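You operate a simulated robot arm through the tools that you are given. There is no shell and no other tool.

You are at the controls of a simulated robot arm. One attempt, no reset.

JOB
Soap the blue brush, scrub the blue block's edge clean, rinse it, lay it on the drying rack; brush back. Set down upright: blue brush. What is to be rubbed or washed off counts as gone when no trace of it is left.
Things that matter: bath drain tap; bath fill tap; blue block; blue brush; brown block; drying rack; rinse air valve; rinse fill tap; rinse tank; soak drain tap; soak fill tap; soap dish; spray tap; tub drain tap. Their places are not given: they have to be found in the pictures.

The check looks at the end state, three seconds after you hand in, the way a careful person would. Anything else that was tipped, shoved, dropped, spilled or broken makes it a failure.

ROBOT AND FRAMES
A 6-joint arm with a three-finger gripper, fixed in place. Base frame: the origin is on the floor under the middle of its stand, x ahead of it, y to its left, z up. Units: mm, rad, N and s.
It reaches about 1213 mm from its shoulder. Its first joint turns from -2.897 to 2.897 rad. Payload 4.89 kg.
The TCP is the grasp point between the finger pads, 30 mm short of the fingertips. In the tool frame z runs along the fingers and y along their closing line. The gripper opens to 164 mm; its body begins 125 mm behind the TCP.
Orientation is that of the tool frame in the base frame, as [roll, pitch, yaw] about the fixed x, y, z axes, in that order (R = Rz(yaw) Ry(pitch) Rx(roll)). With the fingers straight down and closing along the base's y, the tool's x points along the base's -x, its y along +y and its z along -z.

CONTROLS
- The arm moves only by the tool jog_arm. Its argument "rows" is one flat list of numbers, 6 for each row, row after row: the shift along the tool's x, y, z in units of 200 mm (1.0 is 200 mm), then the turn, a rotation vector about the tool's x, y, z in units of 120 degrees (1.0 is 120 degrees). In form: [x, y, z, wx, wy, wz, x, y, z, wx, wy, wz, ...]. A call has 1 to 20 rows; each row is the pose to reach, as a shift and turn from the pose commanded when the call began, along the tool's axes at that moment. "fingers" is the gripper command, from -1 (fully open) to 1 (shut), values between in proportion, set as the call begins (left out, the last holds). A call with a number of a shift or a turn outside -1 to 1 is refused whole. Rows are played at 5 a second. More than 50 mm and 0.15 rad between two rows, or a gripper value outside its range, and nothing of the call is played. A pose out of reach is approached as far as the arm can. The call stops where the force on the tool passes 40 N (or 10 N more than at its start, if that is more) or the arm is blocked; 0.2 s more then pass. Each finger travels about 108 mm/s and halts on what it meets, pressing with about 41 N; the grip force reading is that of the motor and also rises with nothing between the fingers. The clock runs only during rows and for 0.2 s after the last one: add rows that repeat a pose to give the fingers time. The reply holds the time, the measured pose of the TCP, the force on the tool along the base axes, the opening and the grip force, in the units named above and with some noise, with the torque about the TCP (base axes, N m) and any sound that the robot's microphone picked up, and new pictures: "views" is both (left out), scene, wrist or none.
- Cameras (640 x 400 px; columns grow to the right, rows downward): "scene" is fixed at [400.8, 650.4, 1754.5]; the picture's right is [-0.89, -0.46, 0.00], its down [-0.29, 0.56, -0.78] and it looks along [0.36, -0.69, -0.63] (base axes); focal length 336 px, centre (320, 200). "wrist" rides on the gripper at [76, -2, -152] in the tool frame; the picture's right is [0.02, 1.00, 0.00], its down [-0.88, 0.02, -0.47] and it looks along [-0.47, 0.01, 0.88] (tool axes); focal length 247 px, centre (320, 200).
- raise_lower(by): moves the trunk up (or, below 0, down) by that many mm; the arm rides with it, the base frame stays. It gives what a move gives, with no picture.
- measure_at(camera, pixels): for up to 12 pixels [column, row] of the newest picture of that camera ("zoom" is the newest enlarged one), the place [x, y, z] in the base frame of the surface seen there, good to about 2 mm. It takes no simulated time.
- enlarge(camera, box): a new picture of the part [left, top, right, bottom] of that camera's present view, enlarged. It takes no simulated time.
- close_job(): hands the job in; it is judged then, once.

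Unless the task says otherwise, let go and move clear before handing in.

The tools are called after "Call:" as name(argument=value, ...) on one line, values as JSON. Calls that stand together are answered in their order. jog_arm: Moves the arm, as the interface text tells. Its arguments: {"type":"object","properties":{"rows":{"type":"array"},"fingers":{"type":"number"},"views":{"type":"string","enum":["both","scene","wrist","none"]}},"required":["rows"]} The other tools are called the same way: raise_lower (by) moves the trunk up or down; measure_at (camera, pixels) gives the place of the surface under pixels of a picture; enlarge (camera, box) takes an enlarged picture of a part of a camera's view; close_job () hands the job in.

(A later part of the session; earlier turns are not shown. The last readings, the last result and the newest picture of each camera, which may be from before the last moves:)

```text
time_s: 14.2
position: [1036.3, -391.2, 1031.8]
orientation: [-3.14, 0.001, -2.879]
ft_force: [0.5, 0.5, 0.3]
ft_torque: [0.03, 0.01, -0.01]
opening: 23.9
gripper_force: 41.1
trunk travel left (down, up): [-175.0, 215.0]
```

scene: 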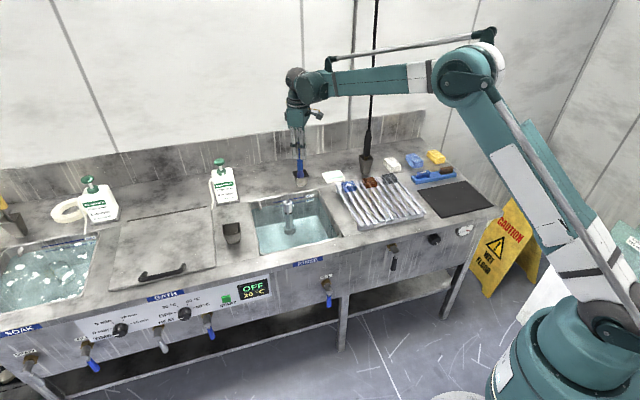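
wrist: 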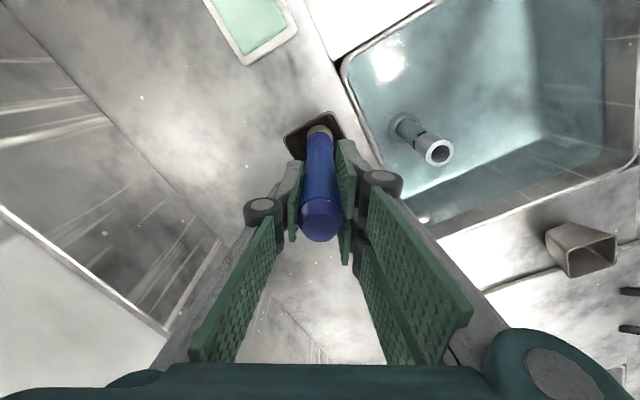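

The handle is gripped, with an opening of 23.9 mm and force of 41 N. The return pose is (1036.3,-391.2,1031.8) at yaw -2.879. I'll lift straight up.

Call:
jog_arm(rows=[0, 0, -0.1, 0, 0, 0, 0, 0, -0.25, 0, 0, 0, 0, 0, -0.4, 0, 0, 0, 0, 0, -0.55, 0, 0, 0, 0, 0, -0.65, 0, 0, 0])

```text
time_s: 15.4
position: [1036.8, -391.3, 1162.2]
orientation: [-3.141, -0.001, -2.881]
ft_force: [0.3, 0.1, -0.3]
ft_torque: [0.04, 0.03, -0.03]
opening: 23.7
gripper_force: 41.4
trunk travel left (down, up): [-175.0, 215.0]
```

scene: 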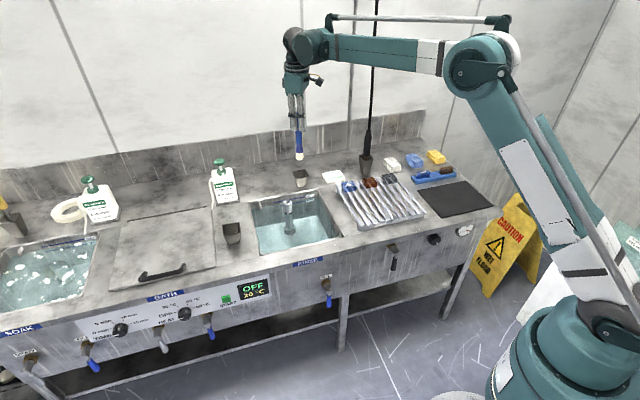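
wrist: 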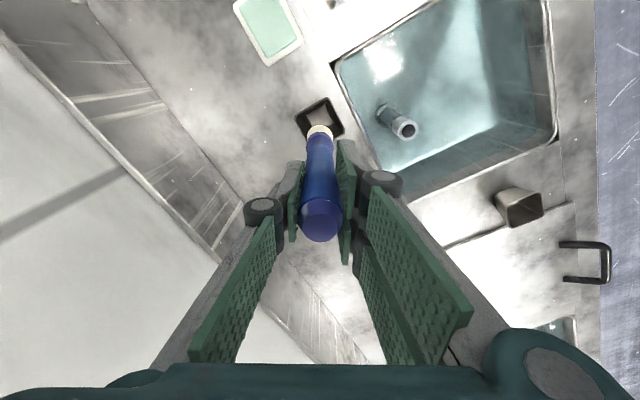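

Call:
enlarge(camera="scene", box=[260, 110, 340, 200])

Call:
enlarge(camera="wrist", box=[270, 80, 370, 180])

Call:
measure_at(camera="scene", pixels=[[299, 158], [299, 154], [299, 151], [299, 140], [298, 160], [300, 161], [300, 178], [293, 174], [307, 172], [301, 188]])

```text
4.44 times, centred on (300, 155) of scene
```

zoom: 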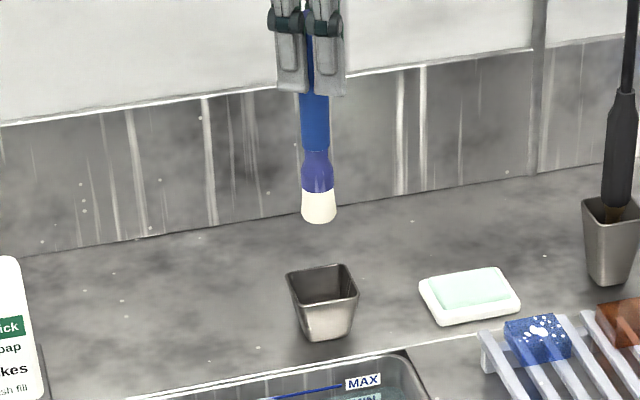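

```text
4.00 times, centred on (320, 130) of wrist
```

zoom: 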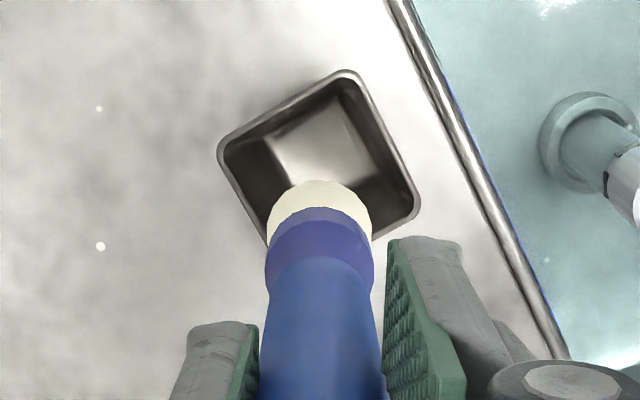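

```text
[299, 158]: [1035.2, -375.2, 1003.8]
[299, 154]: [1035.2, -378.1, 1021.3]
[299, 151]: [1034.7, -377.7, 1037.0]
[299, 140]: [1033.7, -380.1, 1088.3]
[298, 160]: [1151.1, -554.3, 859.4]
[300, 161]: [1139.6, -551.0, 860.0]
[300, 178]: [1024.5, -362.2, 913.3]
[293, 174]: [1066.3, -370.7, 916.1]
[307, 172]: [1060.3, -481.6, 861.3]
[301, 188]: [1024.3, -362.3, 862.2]
```

The brush is out of the cup: bristles are at the bottom, with the tip about 165 mm below the TCP. The soap bar's top is at z≈881, centred near (935,-499). I'll move above it.

Call:
jog_arm(rows=[0.158, -0.097, 0.05, 0, 0, 0, 0.315, -0.195, 0.1, 0, 0, 0, 0.473, -0.292, 0.16, 0, 0, 0, 0.63, -0.389, 0.21, 0, 0, 0])

```text
time_s: 16.4
position: [937.5, -497.9, 1121.1]
orientation: [3.141, 0.001, -2.879]
ft_force: [0.9, -0.1, -0.8]
ft_torque: [-0.19, 0.1, -0.01]
opening: 24.1
gripper_force: 41.1
trunk travel left (down, up): [-175.0, 215.0]
```

scene: 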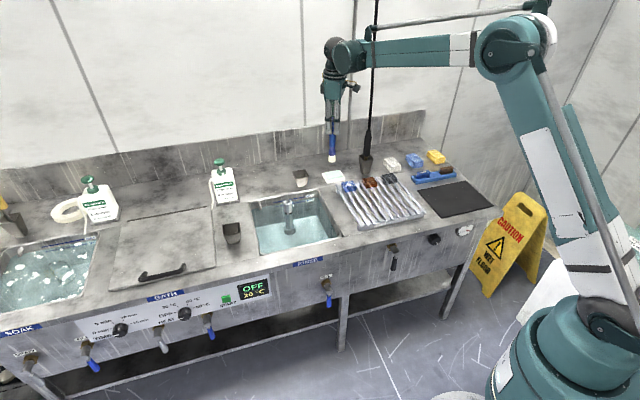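
wrist: 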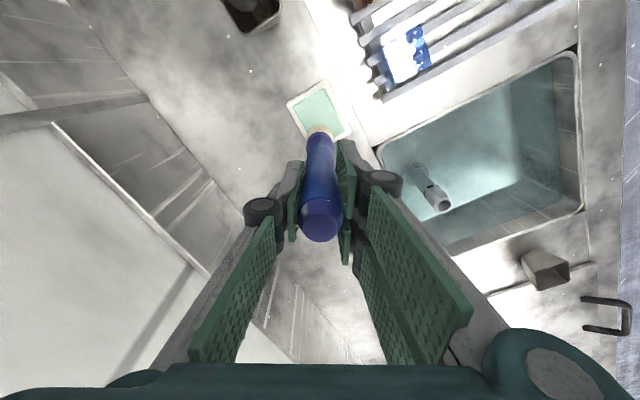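

The brush is over the soap dish. I'll check the bristle tip position in the scene before descending.

Call:
enlarge(camera="scene", box=[300, 120, 370, 200])

Call:
measure_at(camera="scene", pixels=[[332, 160], [332, 162], [332, 158], [332, 155], [330, 161], [334, 161], [333, 177], [325, 174], [340, 178], [332, 170]])

```text
5.00 times, centred on (335, 160) of scene
```

zoom: 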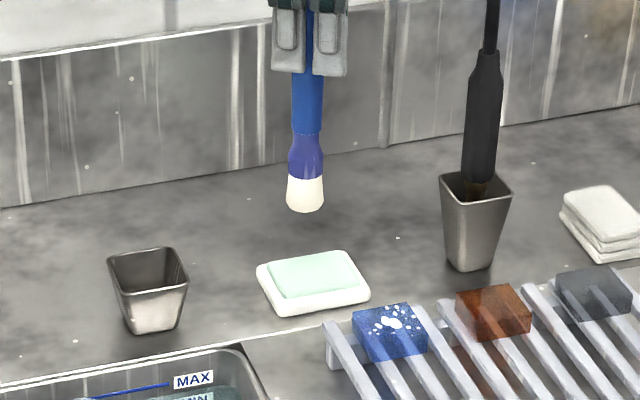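

```text
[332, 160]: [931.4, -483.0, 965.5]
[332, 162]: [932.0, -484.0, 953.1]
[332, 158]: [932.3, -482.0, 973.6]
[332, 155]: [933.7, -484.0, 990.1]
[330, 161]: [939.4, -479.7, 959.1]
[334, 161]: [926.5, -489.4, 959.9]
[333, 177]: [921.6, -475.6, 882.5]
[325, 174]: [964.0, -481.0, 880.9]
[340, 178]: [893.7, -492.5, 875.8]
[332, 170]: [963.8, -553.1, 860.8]
```

The bristle tip is about 169 mm below the TCP, so contact should come near TCP z≈1050. I'll descend to 1058, then ease down in small steps while watching the force.

Call:
jog_arm(rows=[0, 0, 0.12, 0, 0, 0, 0, 0, 0.24, 0, 0, 0, 0, 0, 0.315, 0, 0, 0], views="none")

Call:
jog_arm(rows=[0, 0, 0.01, 0, 0, 0, 0, 0, 0.02, 0, 0, 0, 0, 0, 0.03, 0, 0, 0], views="none")

Call:
jog_arm(rows=[0, 0, 0.01, 0, 0, 0, 0, 0, 0.015, 0, 0, 0], views="scene")

```text
time_s: 17.2
position: [936.1, -498.8, 1057.2]
orientation: [3.141, 0.001, -2.879]
ft_force: [0.4, -0.1, -0.1]
ft_torque: [-0.03, 0.0, -0.04]
opening: 23.9
gripper_force: 40.9
trunk travel left (down, up): [-175.0, 215.0]
```

```text
time_s: 18.0
position: [936.5, -497.4, 1051.6]
orientation: [3.141, -0.001, -2.881]
ft_force: [0.0, -0.6, 0.1]
ft_torque: [0.01, -0.05, 0.01]
opening: 23.9
gripper_force: 40.7
trunk travel left (down, up): [-175.0, 215.0]
```

```text
time_s: 18.6
position: [935.6, -497.5, 1050.1]
orientation: [-3.14, 0.001, -2.879]
ft_force: [1.0, -0.6, 10.1]
ft_torque: [0.15, -0.12, -0.03]
opening: 23.8
gripper_force: 41.1
trunk travel left (down, up): [-175.0, 215.0]
```

scene: 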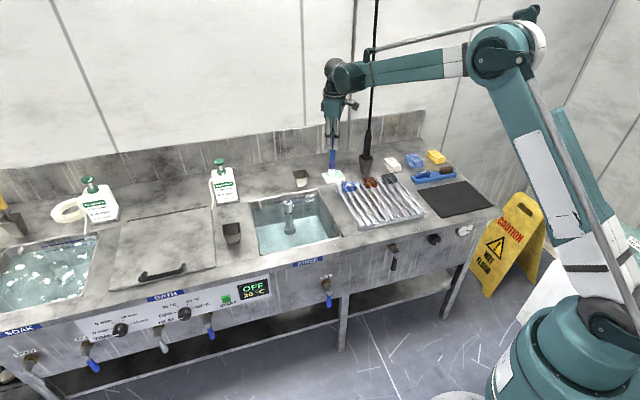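

Contact shows 10 N at TCP z 1050. I'll ease up about 1 mm and rub gently in small strokes so the dish isn't shoved.

Call:
jog_arm(rows=[0, 0, -0.005, 0, 0, 0, 0, 0, -0.005, 0, 0, 0], views="none")

```text
time_s: 19.2
position: [935.3, -498.1, 1049.7]
orientation: [3.141, -0.001, -2.88]
ft_force: [-0.7, -0.5, 6.6]
ft_torque: [-0.01, 0.01, -0.02]
opening: 23.7
gripper_force: 40.6
trunk travel left (down, up): [-175.0, 215.0]
```

The force is now 6.6 N. I'll ease up another 1 mm and make small rubbing strokes.

Call:
jog_arm(rows=[0, 0, -0.004, 0, 0, 0, 0, 0.03, -0.004, 0, 0, 0, 0, 0.05, -0.004, 0, 0, 0, 0, 0.02, -0.004, 0, 0, 0, 0, -0.02, -0.004, 0, 0, 0, 0, -0.05, -0.004, 0, 0, 0, 0, -0.02, -0.004, 0, 0, 0, 0.03, 0, -0.004, 0, 0, 0, 0, 0, -0.004, 0, 0, 0, -0.03, 0, -0.004, 0, 0, 0, 0, 0, -0.004, 0, 0, 0])

```text
time_s: 21.6
position: [937.5, -499.2, 1051.7]
orientation: [3.141, 0.001, -2.879]
ft_force: [0.3, 0.5, -0.7]
ft_torque: [-0.02, 0.03, 0.06]
opening: 24.0
gripper_force: 40.7
trunk travel left (down, up): [-175.0, 215.0]
```

scene: 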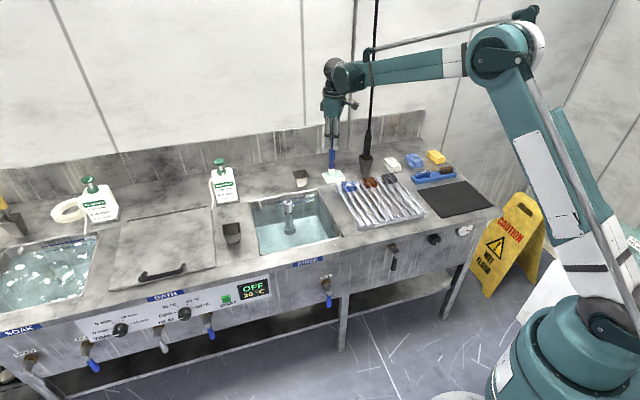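
wrist: 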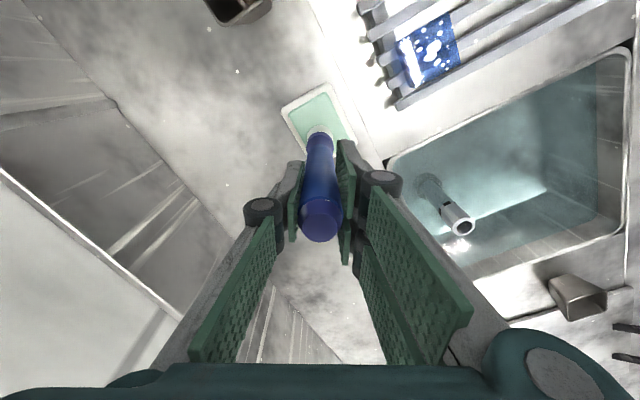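

The force is now zero, so contact ended. I'll look at whether the bristles have picked up soap.

Call:
enlarge(camera="scene", box=[310, 150, 355, 190])

Call:
enlarge(camera="wrist", box=[270, 70, 370, 170])

```text
10.00 times, centred on (332, 170) of scene
```

zoom: 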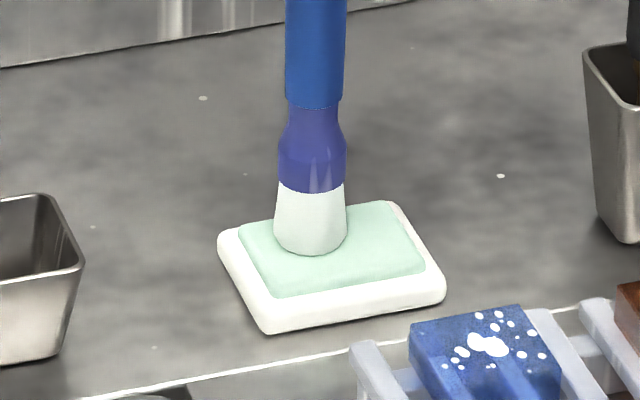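

```text
4.00 times, centred on (320, 120) of wrist
```

zoom: 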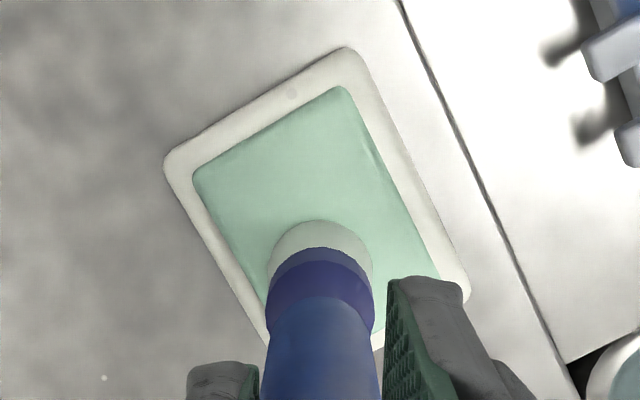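

The bristles turned from cream to pale green-white, so they've taken soap, and the dish hasn't moved. I'll give one more light rub to load them well.

Call:
jog_arm(rows=[0, 0, 0.007, 0, 0, 0, 0, 0.03, 0.008, 0, 0, 0, 0, 0.05, 0.008, 0, 0, 0, 0, 0.02, 0.008, 0, 0, 0, 0, -0.02, 0.008, 0, 0, 0, 0, -0.05, 0.008, 0, 0, 0, 0, -0.02, 0.008, 0, 0, 0, 0.03, 0, 0.008, 0, 0, 0, 0, 0, 0.008, 0, 0, 0, 0, 0, 0.008, 0, 0, 0], views="none")

```text
time_s: 23.8
position: [935.9, -498.7, 1050.6]
orientation: [3.141, -0.001, -2.88]
ft_force: [-5.2, -2.5, 17.6]
ft_torque: [-0.11, 0.8, 0.06]
opening: 24.1
gripper_force: 40.9
trunk travel left (down, up): [-175.0, 215.0]
```

The force reached 17.6 N, more than intended. I'll lift off now and inspect the dish and brush.

Call:
jog_arm(rows=[0, 0, -0.02, 0, 0, 0, 0, 0, -0.1, 0, 0, 0, 0, 0, -0.25, 0, 0, 0])

Call:
enlarge(camera="scene", box=[310, 140, 355, 190])

```text
time_s: 24.6
position: [936.3, -500.3, 1096.6]
orientation: [-3.14, 0.001, -2.881]
ft_force: [1.3, -0.3, -1.2]
ft_torque: [0.09, 0.16, 0.0]
opening: 23.8
gripper_force: 40.5
trunk travel left (down, up): [-175.0, 215.0]
```

scene: 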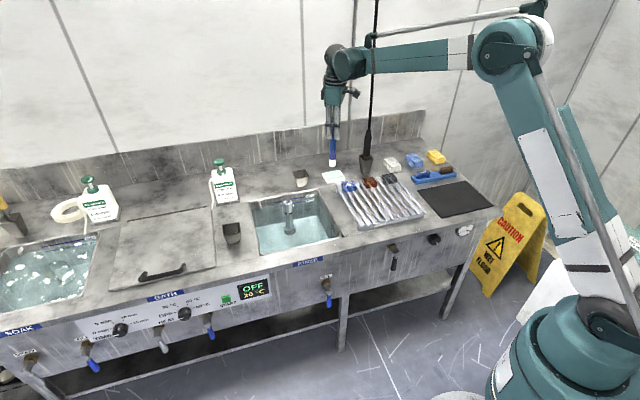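
wrist: 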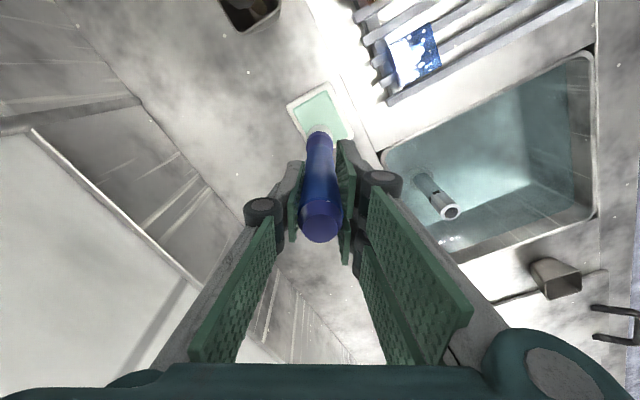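

```text
8.00 times, centred on (332, 165) of scene
```

zoom: 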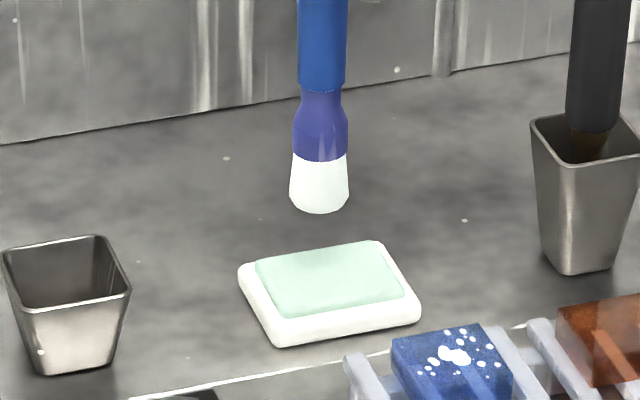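

The dish hasn't moved and the bristles are soapy. I'll swing to the tray by going inward first to stay well clear of the hose at (829,-607), with the brush tip at z≈957.

Call:
jog_arm(rows=[0.144, 0.142, -0.06, 0, 0, 0, 0.288, 0.284, -0.12, 0, 0, 0, 0.432, 0.426, -0.15, 0, 0, 0, 0.576, 0.568, -0.15, 0, 0, 0, 0.72, 0.71, -0.15, 0, 0, 0], views="none")

Call:
jog_arm(rows=[0.161, -0.133, 0, 0, 0, 0, 0.322, -0.266, 0, 0, 0, 0, 0.483, -0.399, 0, 0, 0, 0, 0.644, -0.532, 0, 0, 0, 0], views="none")

Call:
jog_arm(rows=[0.161, -0.133, 0, 0, 0, 0, 0.322, -0.266, 0, 0, 0, 0, 0.483, -0.399, 0, 0, 0, 0, 0.644, -0.532, 0, 0, 0, 0])

```text
time_s: 25.8
position: [761.0, -399.8, 1128.7]
orientation: [3.14, -0.001, -2.881]
ft_force: [0.7, 0.0, -2.0]
ft_torque: [0.1, 0.22, -0.02]
opening: 23.7
gripper_force: 40.4
trunk travel left (down, up): [-175.0, 215.0]
```

```text
time_s: 26.8
position: [662.3, -533.4, 1128.8]
orientation: [-3.14, -0.001, -2.879]
ft_force: [1.6, 1.1, -0.5]
ft_torque: [-0.18, 0.12, 0.01]
opening: 23.6
gripper_force: 40.4
trunk travel left (down, up): [-175.0, 215.0]
```

```text
time_s: 27.8
position: [566.5, -671.0, 1126.9]
orientation: [3.141, -0.001, -2.879]
ft_force: [1.0, 1.1, -0.4]
ft_torque: [-0.18, 0.13, 0.02]
opening: 23.7
gripper_force: 40.9
trunk travel left (down, up): [-175.0, 215.0]
```

scene: 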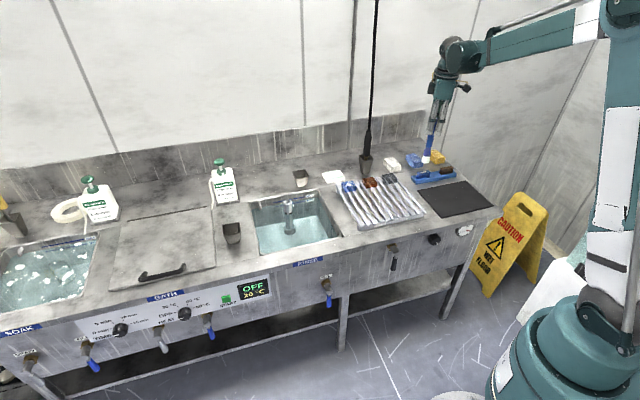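
wrist: 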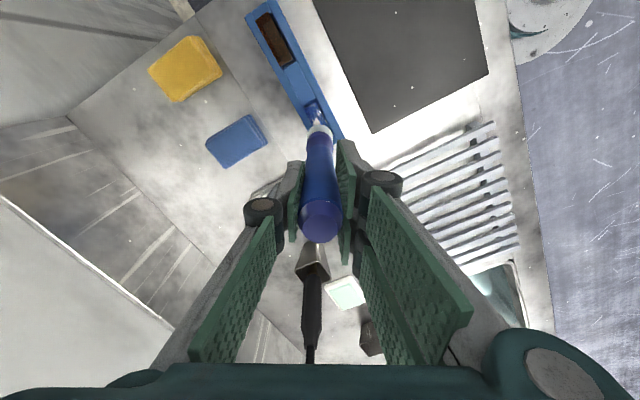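

The brush is above the tray's blue block. I'll descend close to it and then approach in 1 mm steps, watching the force.

Call:
jog_arm(rows=[0, 0, 0.1, 0, 0, 0, 0, 0, 0.2, 0, 0, 0, 0, 0, 0.235, 0, 0, 0], views="both")

Call:
enlarge(camera="scene", box=[400, 140, 470, 195])

Call:
enlarge(camera="wrist", box=[270, 70, 370, 170])

```text
time_s: 28.6
position: [566.5, -670.1, 1081.0]
orientation: [-3.141, 0.0, -2.881]
ft_force: [0.7, -0.1, -0.4]
ft_torque: [0.02, 0.06, -0.01]
opening: 23.7
gripper_force: 41.2
trunk travel left (down, up): [-175.0, 215.0]
```

scene: 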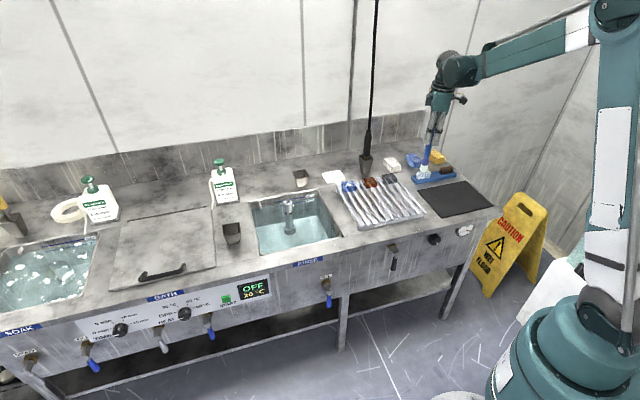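
wrist: 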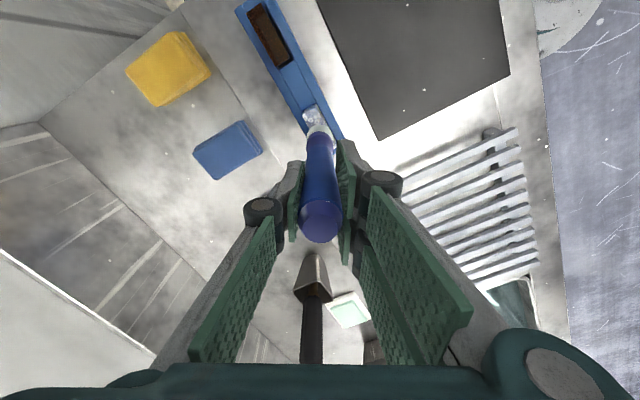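

```text
7.27 times, centred on (435, 168) of scene
```

zoom: 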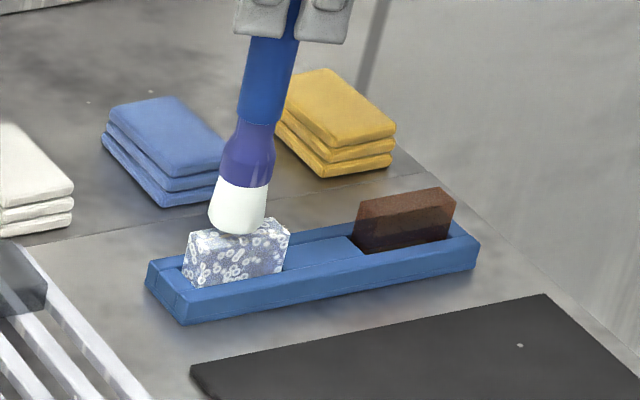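

```text
4.00 times, centred on (320, 120) of wrist
```

zoom: 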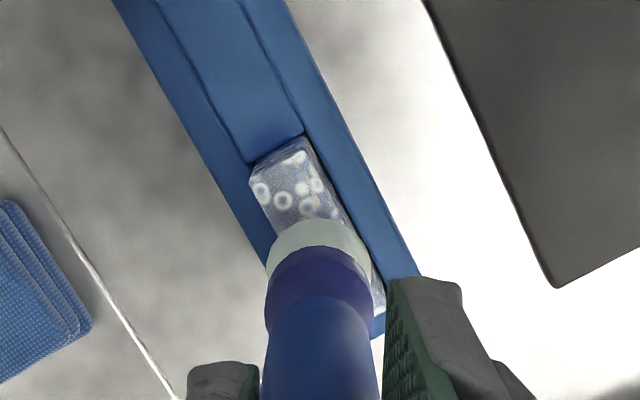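

The block is already covered in soap suds (white rings near (290,195) in the zoom), so the brush transfers soap. I'll ease down to light contact before stroking along the edge.

Call:
jog_arm(rows=[0, 0, 0.01, 0, 0, 0, 0, 0, 0.02, 0, 0, 0, 0, 0, 0.02, 0, 0, 0], views="none")

Call:
jog_arm(rows=[0, 0, 0.005, 0, 0, 0, 0, 0, 0.01, 0, 0, 0, 0, 0, 0.01, 0, 0, 0], views="none")

```text
time_s: 29.4
position: [567.8, -672.3, 1077.1]
orientation: [-3.14, -0.001, -2.879]
ft_force: [0.5, -0.2, -0.8]
ft_torque: [0.02, -0.02, -0.04]
opening: 23.7
gripper_force: 41.0
trunk travel left (down, up): [-175.0, 215.0]
```

```text
time_s: 30.2
position: [568.5, -670.1, 1074.8]
orientation: [3.141, -0.001, -2.879]
ft_force: [-0.1, -0.6, -0.5]
ft_torque: [0.01, 0.02, 0.0]
opening: 23.7
gripper_force: 41.1
trunk travel left (down, up): [-175.0, 215.0]
```

There's no contact force yet at 1074.8. I'll go down another millimetre at a time.

Call:
jog_arm(rows=[0, 0, 0.0025, 0, 0, 0, 0, 0, 0.005, 0, 0, 0, 0, 0, 0.005, 0, 0, 0], views="none")

Call:
jog_arm(rows=[0, 0, 0.0025, 0, 0, 0, 0, 0, 0.004, 0, 0, 0, 0, 0, 0.004, 0, 0, 0], views="both")

Call:
enlarge(camera="wrist", box=[270, 70, 370, 170])

Call:
enlarge(camera="scene", box=[400, 140, 470, 195])

```text
time_s: 31.0
position: [565.9, -671.2, 1074.4]
orientation: [-3.142, 0.001, -2.882]
ft_force: [0.4, -0.3, -1.3]
ft_torque: [0.02, 0.04, -0.02]
opening: 23.6
gripper_force: 41.6
trunk travel left (down, up): [-175.0, 215.0]
```

```text
time_s: 31.8
position: [567.0, -671.4, 1074.4]
orientation: [3.14, -0.001, -2.88]
ft_force: [0.3, 0.3, -0.8]
ft_torque: [0.01, 0.0, 0.01]
opening: 23.8
gripper_force: 40.7
trunk travel left (down, up): [-175.0, 215.0]
```

scene: 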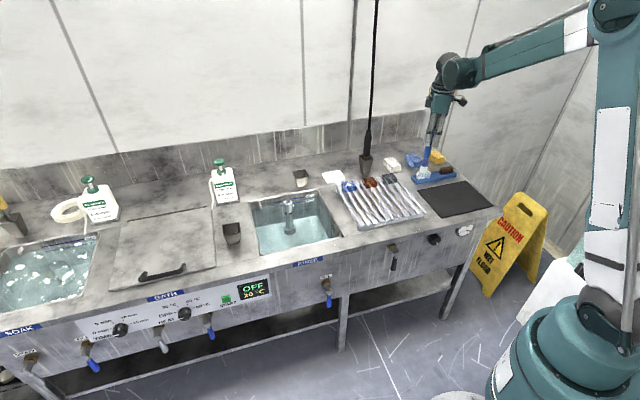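
wrist: 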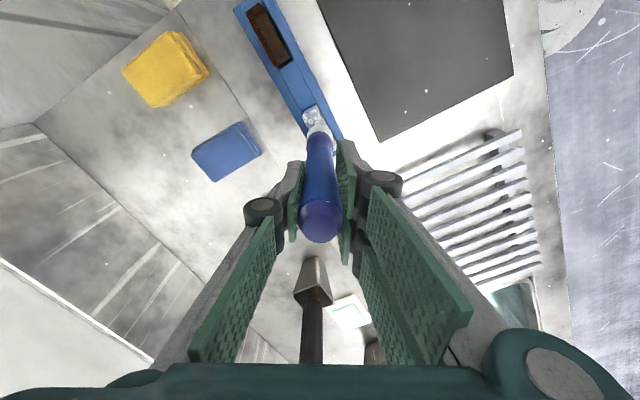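

```text
4.00 times, centred on (320, 120) of wrist
```

zoom: 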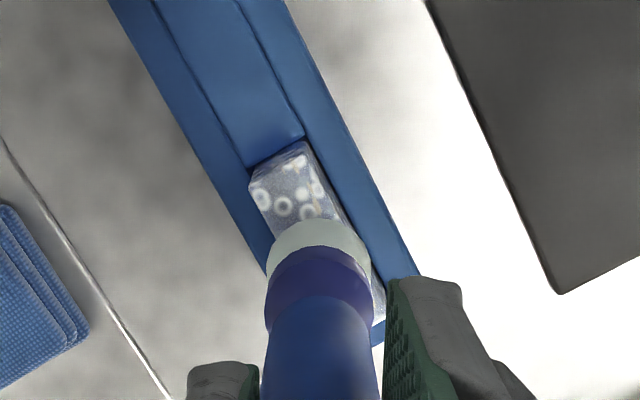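

```text
7.27 times, centred on (435, 168) of scene
```

zoom: 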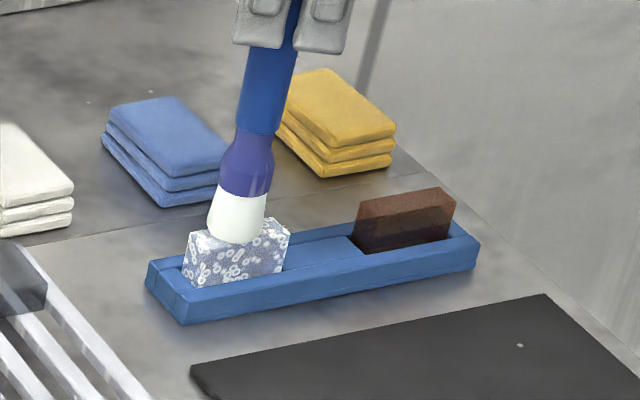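

The brush looks right at the block but there's still no force. I'll continue down in sub-millimetre steps.

Call:
jog_arm(rows=[0, 0, 0.004, 0, 0, 0, 0, 0, 0.004, 0, 0, 0], views="none")

Call:
jog_arm(rows=[0, 0, 0.004, 0, 0, 0, 0, 0, 0.004, 0, 0, 0], views="none")

```text
time_s: 32.4
position: [566.8, -672.4, 1072.4]
orientation: [3.141, 0.0, -2.879]
ft_force: [-0.4, 0.1, -0.6]
ft_torque: [-0.01, -0.01, 0.01]
opening: 23.7
gripper_force: 41.2
trunk travel left (down, up): [-175.0, 215.0]
```

```text
time_s: 33.0
position: [566.6, -671.5, 1073.0]
orientation: [-3.141, 0.002, -2.88]
ft_force: [0.4, -0.3, 3.7]
ft_torque: [-0.02, -0.08, -0.02]
opening: 23.8
gripper_force: 40.4
trunk travel left (down, up): [-175.0, 215.0]
```

Contact is now at 3.7 N. I'll stroke gently along the block's edge direction (d≈(0.72,0.70)) over its whole length.

Call:
jog_arm(rows=[-0.035, 0.0194, 0, 0, 0, 0, -0.07, 0.0389, 0, 0, 0, 0, -0.105, 0.0583, 0, 0, 0, 0, -0.07, 0.0389, 0, 0, 0, 0, -0.035, 0.0194, 0, 0, 0, 0, 0, 0, 0, 0, 0, 0, 0.035, -0.0194, 0, 0, 0, 0, 0.07, -0.0389, 0, 0, 0, 0, 0.105, -0.0583, 0, 0, 0, 0, 0.07, -0.0389, 0, 0, 0, 0, 0.035, -0.0194, 0, 0, 0, 0, 0, 0, 0, 0, 0, 0])

Call:
enlarge(camera="wrist", box=[270, 70, 370, 170])

Call:
enlarge(camera="scene", box=[400, 140, 470, 195])

```text
time_s: 35.6
position: [567.7, -671.5, 1072.6]
orientation: [-3.141, 0.002, -2.881]
ft_force: [0.0, -0.1, 0.4]
ft_torque: [0.1, -0.09, 0.04]
opening: 23.5
gripper_force: 40.5
trunk travel left (down, up): [-175.0, 215.0]
```

scene: 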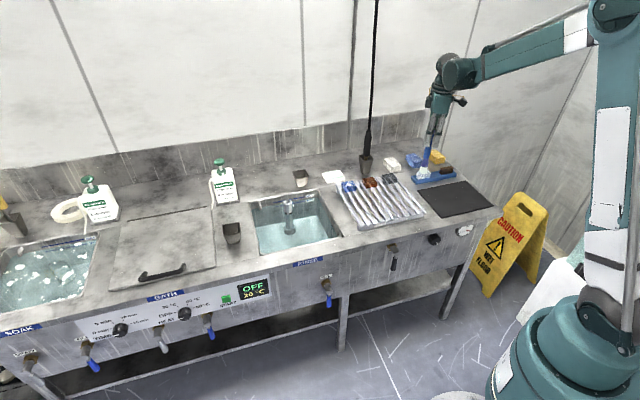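
wrist: 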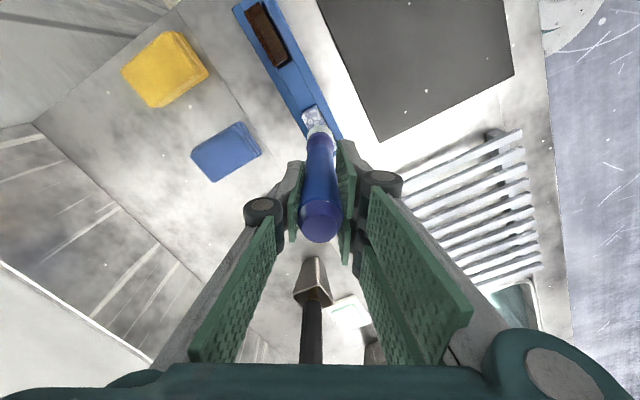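

```text
4.00 times, centred on (320, 120) of wrist
```

zoom: 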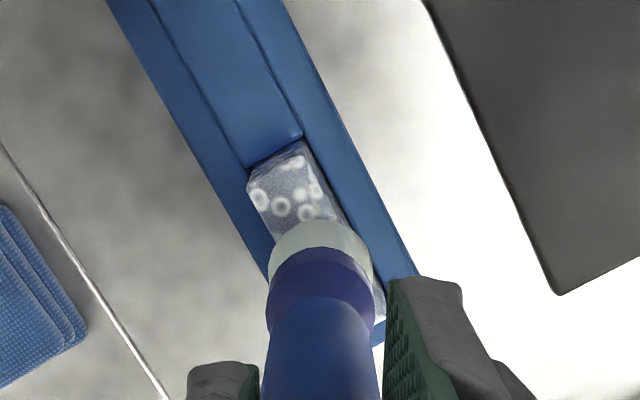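

```text
7.27 times, centred on (435, 168) of scene
```

zoom: 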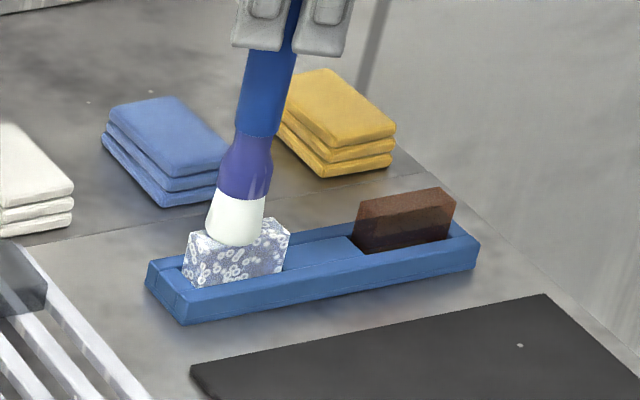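

The beige streak that was visible earlier near (315,195) seems gone, but contact has faded to 0.4 N. I'll press 0.8 mm lower and do another set of strokes with some sideways offset.

Call:
jog_arm(rows=[0, 0, 0.004, 0, 0, 0, -0.035, 0.0194, 0.004, 0, 0, 0, -0.07, 0.0389, 0.004, 0, 0, 0, -0.105, 0.0583, 0.004, 0, 0, 0, -0.08, 0.026, 0.004, 0, 0, 0, -0.045, 0.0064, 0.004, 0, 0, 0, -0.01, -0.013, 0.004, 0, 0, 0, 0.025, -0.0324, 0.004, 0, 0, 0, 0.06, -0.0519, 0.004, 0, 0, 0, 0.095, -0.0713, 0.004, 0, 0, 0, 0.115, -0.0453, 0.004, 0, 0, 0, 0.08, -0.0259, 0.004, 0, 0, 0, 0.045, -0.0064, 0.004, 0, 0, 0, 0.01, 0.013, 0.004, 0, 0, 0, -0.025, 0.0324, 0.004, 0, 0, 0, -0.06, 0.0519, 0.004, 0, 0, 0, -0.035, 0.0194, 0.004, 0, 0, 0, 0, 0, 0.004, 0, 0, 0], views="none")

```text
time_s: 39.4
position: [567.0, -670.5, 1073.9]
orientation: [3.141, 0.0, -2.881]
ft_force: [0.2, -0.1, 5.5]
ft_torque: [0.15, -0.18, 0.01]
opening: 23.7
gripper_force: 40.7
trunk travel left (down, up): [-175.0, 215.0]
```

The force was 5.5 N during those strokes, which is good. I'll lift and look at the edge.

Call:
jog_arm(rows=[0, 0, -0.05, 0, 0, 0, 0, 0, -0.2, 0, 0, 0, -0.1, 0, -0.35, 0, 0, 0, -0.25, 0, -0.45, 0, 0, 0])

Call:
enlarge(camera="wrist", box=[260, 40, 360, 140])

Call:
enlarge(camera="scene", box=[405, 150, 465, 195])

```text
time_s: 40.4
position: [614.3, -660.9, 1161.9]
orientation: [3.14, 0.0, -2.881]
ft_force: [-1.5, -0.2, -0.3]
ft_torque: [0.03, -0.2, 0.01]
opening: 23.6
gripper_force: 40.9
trunk travel left (down, up): [-175.0, 215.0]
```

scene: 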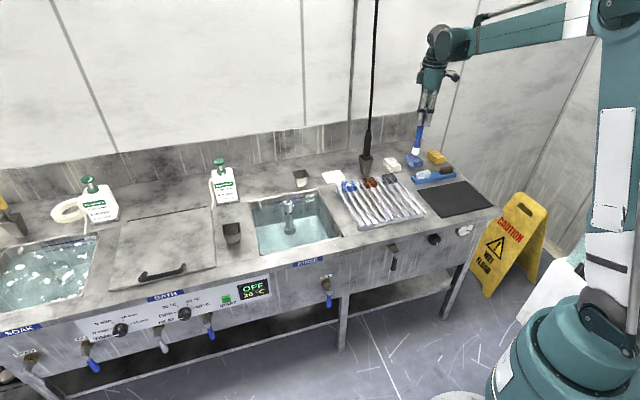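
wrist: 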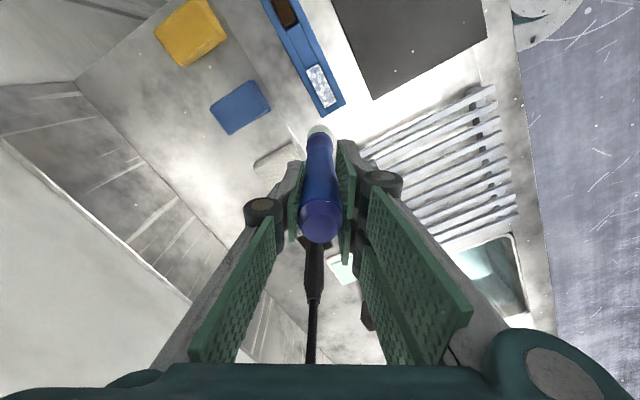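

```text
4.00 times, centred on (310, 90) of wrist
```

zoom: 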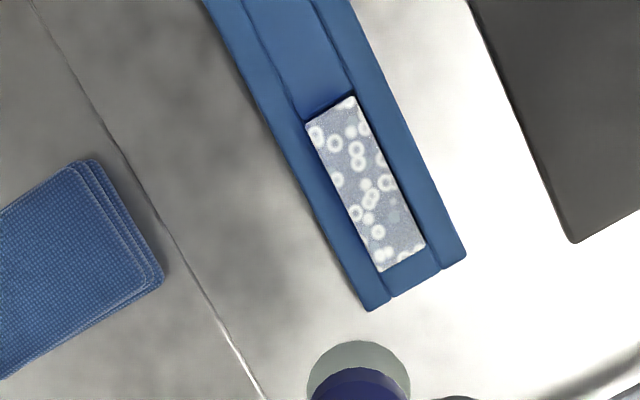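

```text
8.89 times, centred on (435, 172) of scene
```

zoom: 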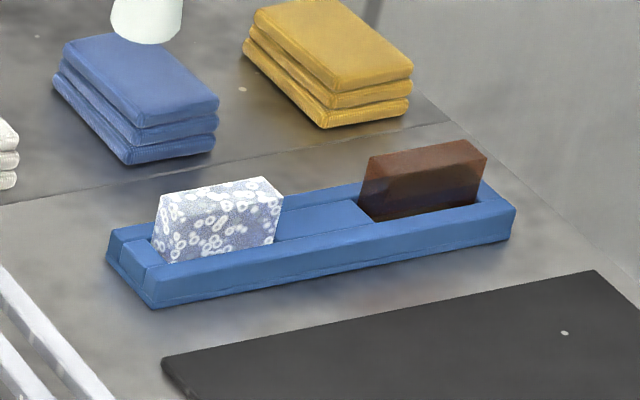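

The edge now shows only suds rings. I'll zoom in much tighter to see whether any residue remains beneath.

Call:
enlarge(camera="wrist", box=[300, 60, 344, 112])

Call:
enlarge(camera="scene", box=[415, 166, 440, 184])

```text
7.69 times, centred on (322, 86) of wrist
```

zoom: 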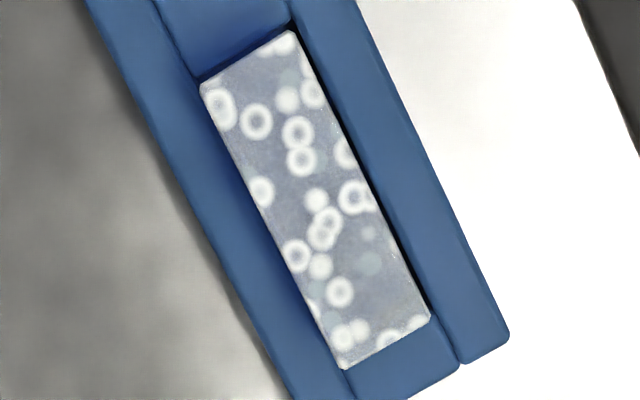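

```text
16.00 times, centred on (428, 175) of scene
```

zoom: 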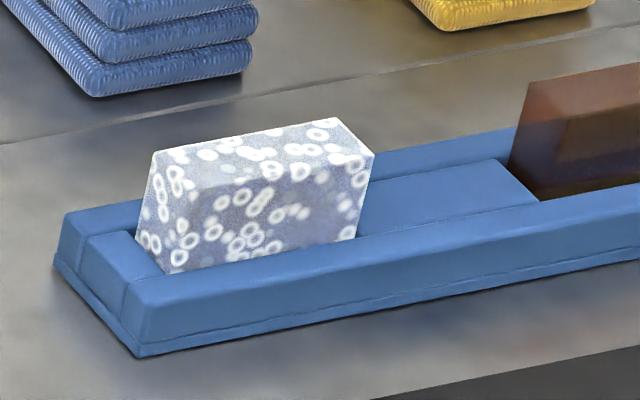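

No cream residue shows in the tight zoom; only suds rings are left. I'll measure the block's corners while it's clearly visible, then scrub again for certainty.

Call:
enlarge(camera="wrist", box=[300, 60, 344, 112])

Call:
measure_at(camera="zoom", pixels=[[208, 86], [290, 38], [424, 314], [345, 362], [250, 180], [330, 140], [300, 280], [380, 240], [320, 200], [290, 100], [350, 300], [400, 345]])

```text
7.69 times, centred on (322, 86) of wrist
```

zoom: 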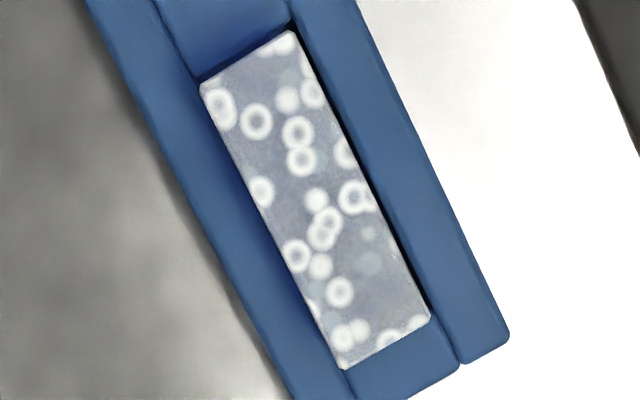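

```text
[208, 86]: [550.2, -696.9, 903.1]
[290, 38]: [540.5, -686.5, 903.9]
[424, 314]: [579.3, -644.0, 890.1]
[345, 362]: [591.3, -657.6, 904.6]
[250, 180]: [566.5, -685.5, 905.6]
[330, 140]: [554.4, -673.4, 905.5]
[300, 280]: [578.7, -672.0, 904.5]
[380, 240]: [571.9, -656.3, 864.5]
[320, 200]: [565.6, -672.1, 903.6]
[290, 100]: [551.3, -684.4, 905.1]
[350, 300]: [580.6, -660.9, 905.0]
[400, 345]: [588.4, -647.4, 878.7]
```

Block corners confirm a centre at about (566,-672). I'll return to the contact pose and do another full set of scrub strokes.

Call:
jog_arm(rows=[0.15, 0, 0.1, 0, 0, 0, 0.25, 0, 0.25, 0, 0, 0, 0.25, 0, 0.4, 0, 0, 0, 0.25, 0, 0.445, 0, 0, 0], views="none")

Call:
jog_arm(rows=[0, 0, 0.005, 0, 0, 0, -0.035, 0.0194, 0.005, 0, 0, 0, -0.07, 0.0389, 0.005, 0, 0, 0, -0.105, 0.0583, 0.005, 0, 0, 0, -0.09, 0.035, 0.005, 0, 0, 0, -0.055, 0.015, 0.005, 0, 0, 0, -0.02, -0.005, 0.005, 0, 0, 0, 0.015, -0.0244, 0.005, 0, 0, 0, 0.05, -0.0439, 0.005, 0, 0, 0, 0.085, -0.0633, 0.005, 0, 0, 0, 0.12, -0.0667, 0.005, 0, 0, 0, 0.095, -0.035, 0.005, 0, 0, 0, 0.06, -0.015, 0.005, 0, 0, 0, 0.025, 0.005, 0.005, 0, 0, 0, -0.01, 0.025, 0.005, 0, 0, 0, -0.045, 0.044, 0.005, 0, 0, 0, -0.08, 0.0639, 0.005, 0, 0, 0, -0.07, 0.0389, 0.005, 0, 0, 0, -0.035, 0.0194, 0.005, 0, 0, 0, 0, 0, 0.005, 0, 0, 0], views="none")

```text
time_s: 41.4
position: [567.1, -671.3, 1072.6]
orientation: [-3.142, 0.0, -2.88]
ft_force: [1.1, 0.7, 4.1]
ft_torque: [0.1, -0.21, 0.0]
opening: 24.0
gripper_force: 40.7
trunk travel left (down, up): [-175.0, 215.0]
```

```text
time_s: 45.6
position: [566.9, -671.8, 1070.5]
orientation: [3.141, -0.002, -2.88]
ft_force: [0.6, 1.1, 6.9]
ft_torque: [0.16, -0.21, -0.03]
opening: 23.6
gripper_force: 40.8
trunk travel left (down, up): [-175.0, 215.0]
```

Contact held at about 5–7 N. One more stroke set for certainty.

Call:
jog_arm(rows=[-0.035, 0.0194, 0, 0, 0, 0, -0.07, 0.0389, 0, 0, 0, 0, -0.11, 0.061, 0, 0, 0, 0, -0.08, 0.055, 0, 0, 0, 0, -0.045, 0.035, 0, 0, 0, 0, -0.01, 0.016, 0, 0, 0, 0, 0.025, -0.0034, 0, 0, 0, 0, 0.06, -0.0229, 0, 0, 0, 0, 0.095, -0.0423, 0, 0, 0, 0, 0.12, -0.0667, 0, 0, 0, 0, 0.085, -0.06, 0, 0, 0, 0, 0.05, -0.0439, 0, 0, 0, 0, 0.015, -0.0244, 0, 0, 0, 0, -0.02, -0.005, 0, 0, 0, 0, -0.055, 0.015, 0, 0, 0, 0, -0.09, 0.035, 0, 0, 0, 0, -0.07, 0.0389, 0, 0, 0, 0, -0.035, 0.0194, 0, 0, 0, 0, 0, 0, 0, 0, 0, 0], views="none")

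Call:
jog_arm(rows=[0, 0, -0.05, 0, 0, 0, 0, 0, -0.2, 0, 0, 0, -0.1, 0, -0.35, 0, 0, 0, -0.25, 0, -0.45, 0, 0, 0])

Call:
enlarge(camera="wrist", box=[300, 60, 344, 112])

Call:
enlarge(camera="scene", box=[405, 150, 465, 195])

```text
time_s: 49.6
position: [566.1, -670.7, 1072.9]
orientation: [-3.14, -0.001, -2.88]
ft_force: [0.4, 0.6, -0.6]
ft_torque: [-0.05, 0.02, 0.06]
opening: 23.8
gripper_force: 41.3
trunk travel left (down, up): [-175.0, 215.0]
```

```text
time_s: 50.6
position: [614.1, -659.1, 1161.4]
orientation: [3.141, 0.0, -2.88]
ft_force: [-0.1, -0.4, 0.0]
ft_torque: [0.06, -0.15, -0.01]
opening: 23.6
gripper_force: 41.4
trunk travel left (down, up): [-175.0, 215.0]
```

scene: 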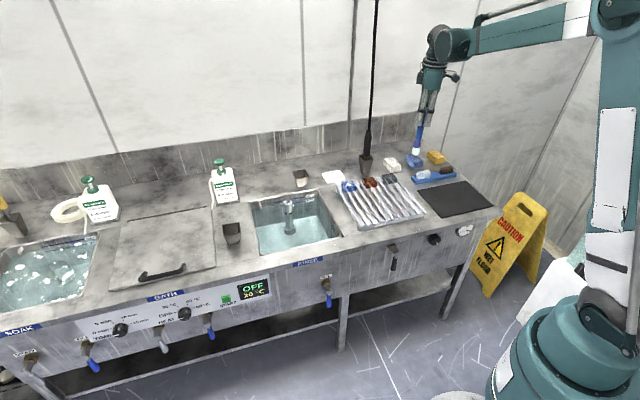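
wrist: 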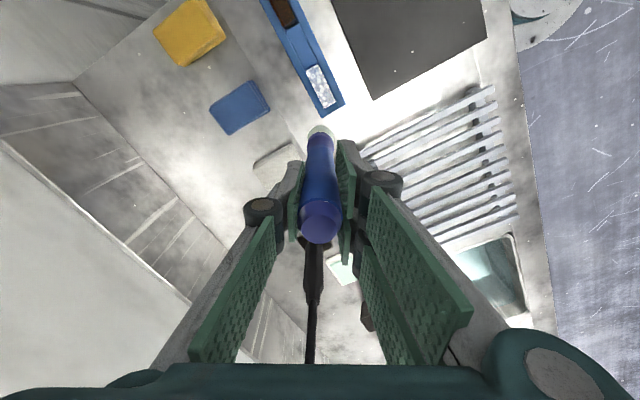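

```text
7.69 times, centred on (322, 86) of wrist
```

zoom: 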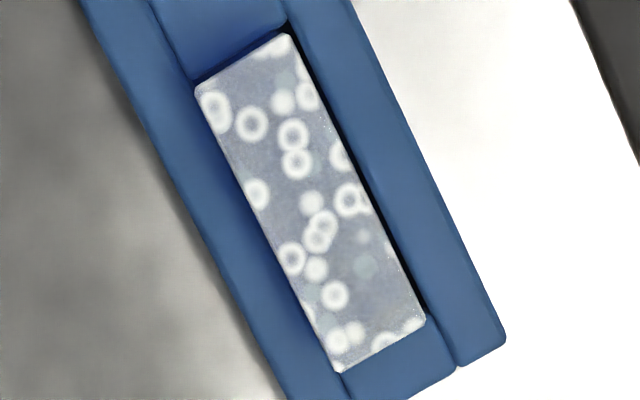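

```text
8.89 times, centred on (435, 172) of scene
```

zoom: 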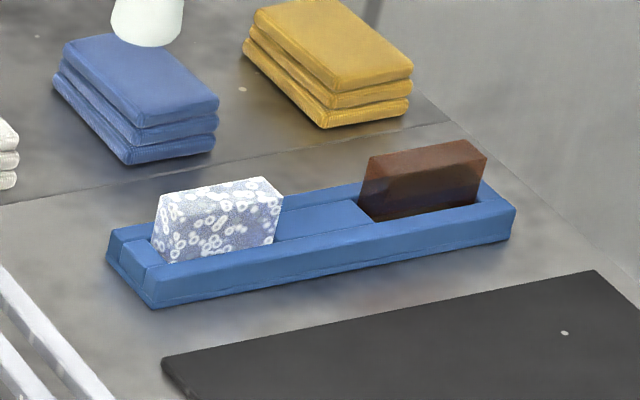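

The tray hasn't moved and the edge shows only suds. I'll now take the brush back to its cup, going inward around the hose.

Call:
jog_arm(rows=[-0.16, 0.163, 0, 0, 0, 0, -0.32, 0.327, 0, 0, 0, 0, -0.48, 0.49, 0, 0, 0, 0, -0.64, 0.653, 0, 0, 0, 0, -0.8, 0.817, 0, 0, 0, 0, -0.96, 0.98, 0, 0, 0, 0], views="none")

Call:
jog_arm(rows=[-0.178, -0.029, 0, 0, 0, 0, -0.356, -0.058, 0, 0, 0, 0, -0.534, -0.086, 0, 0, 0, 0, -0.712, -0.115, 0, 0, 0, 0], views="none")

Call:
jog_arm(rows=[-0.178, -0.029, 0, 0, 0, 0, -0.356, -0.058, 0, 0, 0, 0, -0.534, -0.086, 0, 0, 0, 0, -0.68, -0.115, 0, 0, 0, 0])

```text
time_s: 52.0
position: [749.9, -419.6, 1163.0]
orientation: [-3.141, -0.001, -2.879]
ft_force: [-1.3, -2.4, -0.6]
ft_torque: [0.19, -0.15, -0.03]
opening: 23.5
gripper_force: 41.4
trunk travel left (down, up): [-175.0, 215.0]
```

```text
time_s: 53.0
position: [892.1, -404.3, 1163.7]
orientation: [-3.141, 0.0, -2.881]
ft_force: [-0.9, -0.9, -0.8]
ft_torque: [0.0, -0.11, 0.01]
opening: 23.7
gripper_force: 41.2
trunk travel left (down, up): [-175.0, 215.0]
```

```text
time_s: 54.0
position: [1031.0, -391.5, 1163.3]
orientation: [-3.141, 0.0, -2.88]
ft_force: [-0.8, -0.5, 0.6]
ft_torque: [-0.01, -0.13, 0.0]
opening: 23.9
gripper_force: 41.0
trunk travel left (down, up): [-175.0, 215.0]
```

scene: 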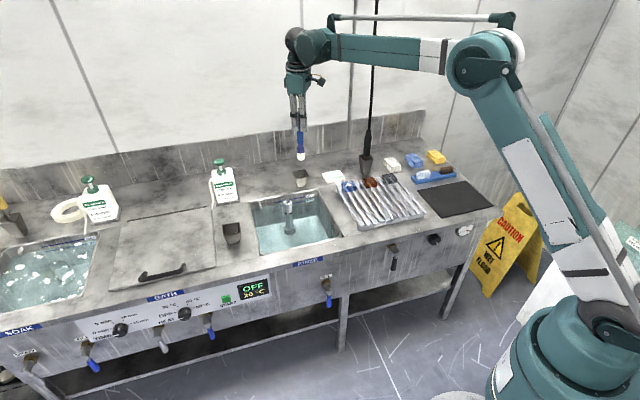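
wrist: 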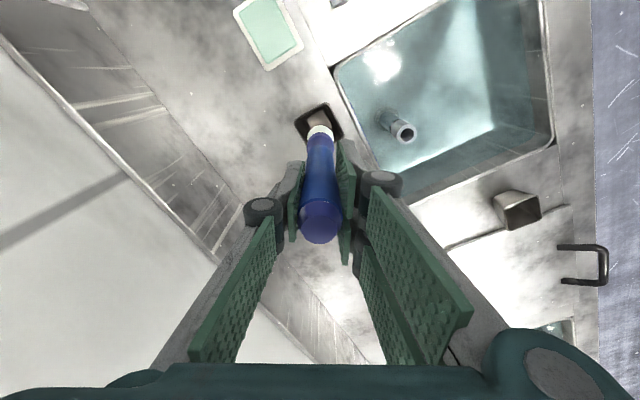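

I'm about 5 mm short in x of the recorded pose. I'll correct that and descend partway into the cup's mouth.

Call:
jog_arm(rows=[-0.026, -0.005, 0, 0, 0, 0, -0.026, -0.005, 0.1, 0, 0, 0, -0.026, -0.005, 0.2, 0, 0, 0])

Call:
enlarge(camera="scene", box=[270, 140, 330, 195])

Call:
enlarge(camera="wrist", box=[270, 70, 370, 170])

```text
time_s: 54.8
position: [1034.6, -389.5, 1123.0]
orientation: [3.14, -0.001, -2.879]
ft_force: [0.4, -0.3, 0.4]
ft_torque: [-0.02, -0.07, 0.02]
opening: 23.7
gripper_force: 41.1
trunk travel left (down, up): [-175.0, 215.0]
```

scene: 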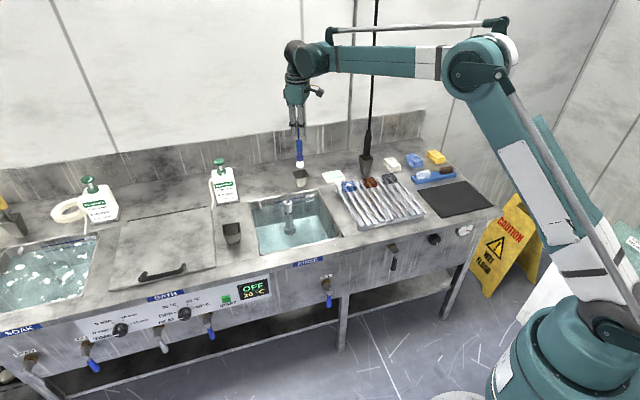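
wrist: 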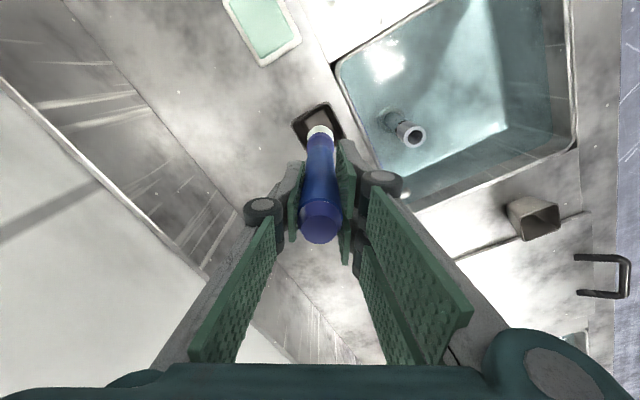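

```text
7.27 times, centred on (300, 168) of scene
```

zoom: 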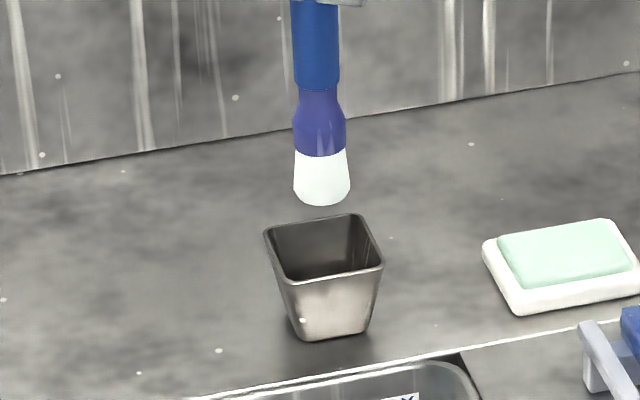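

```text
4.00 times, centred on (320, 120) of wrist
```

zoom: 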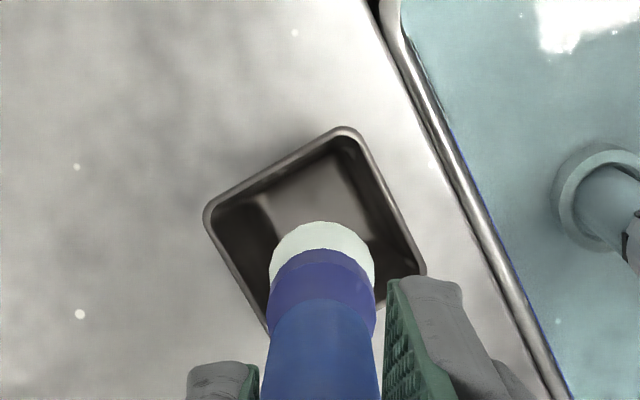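

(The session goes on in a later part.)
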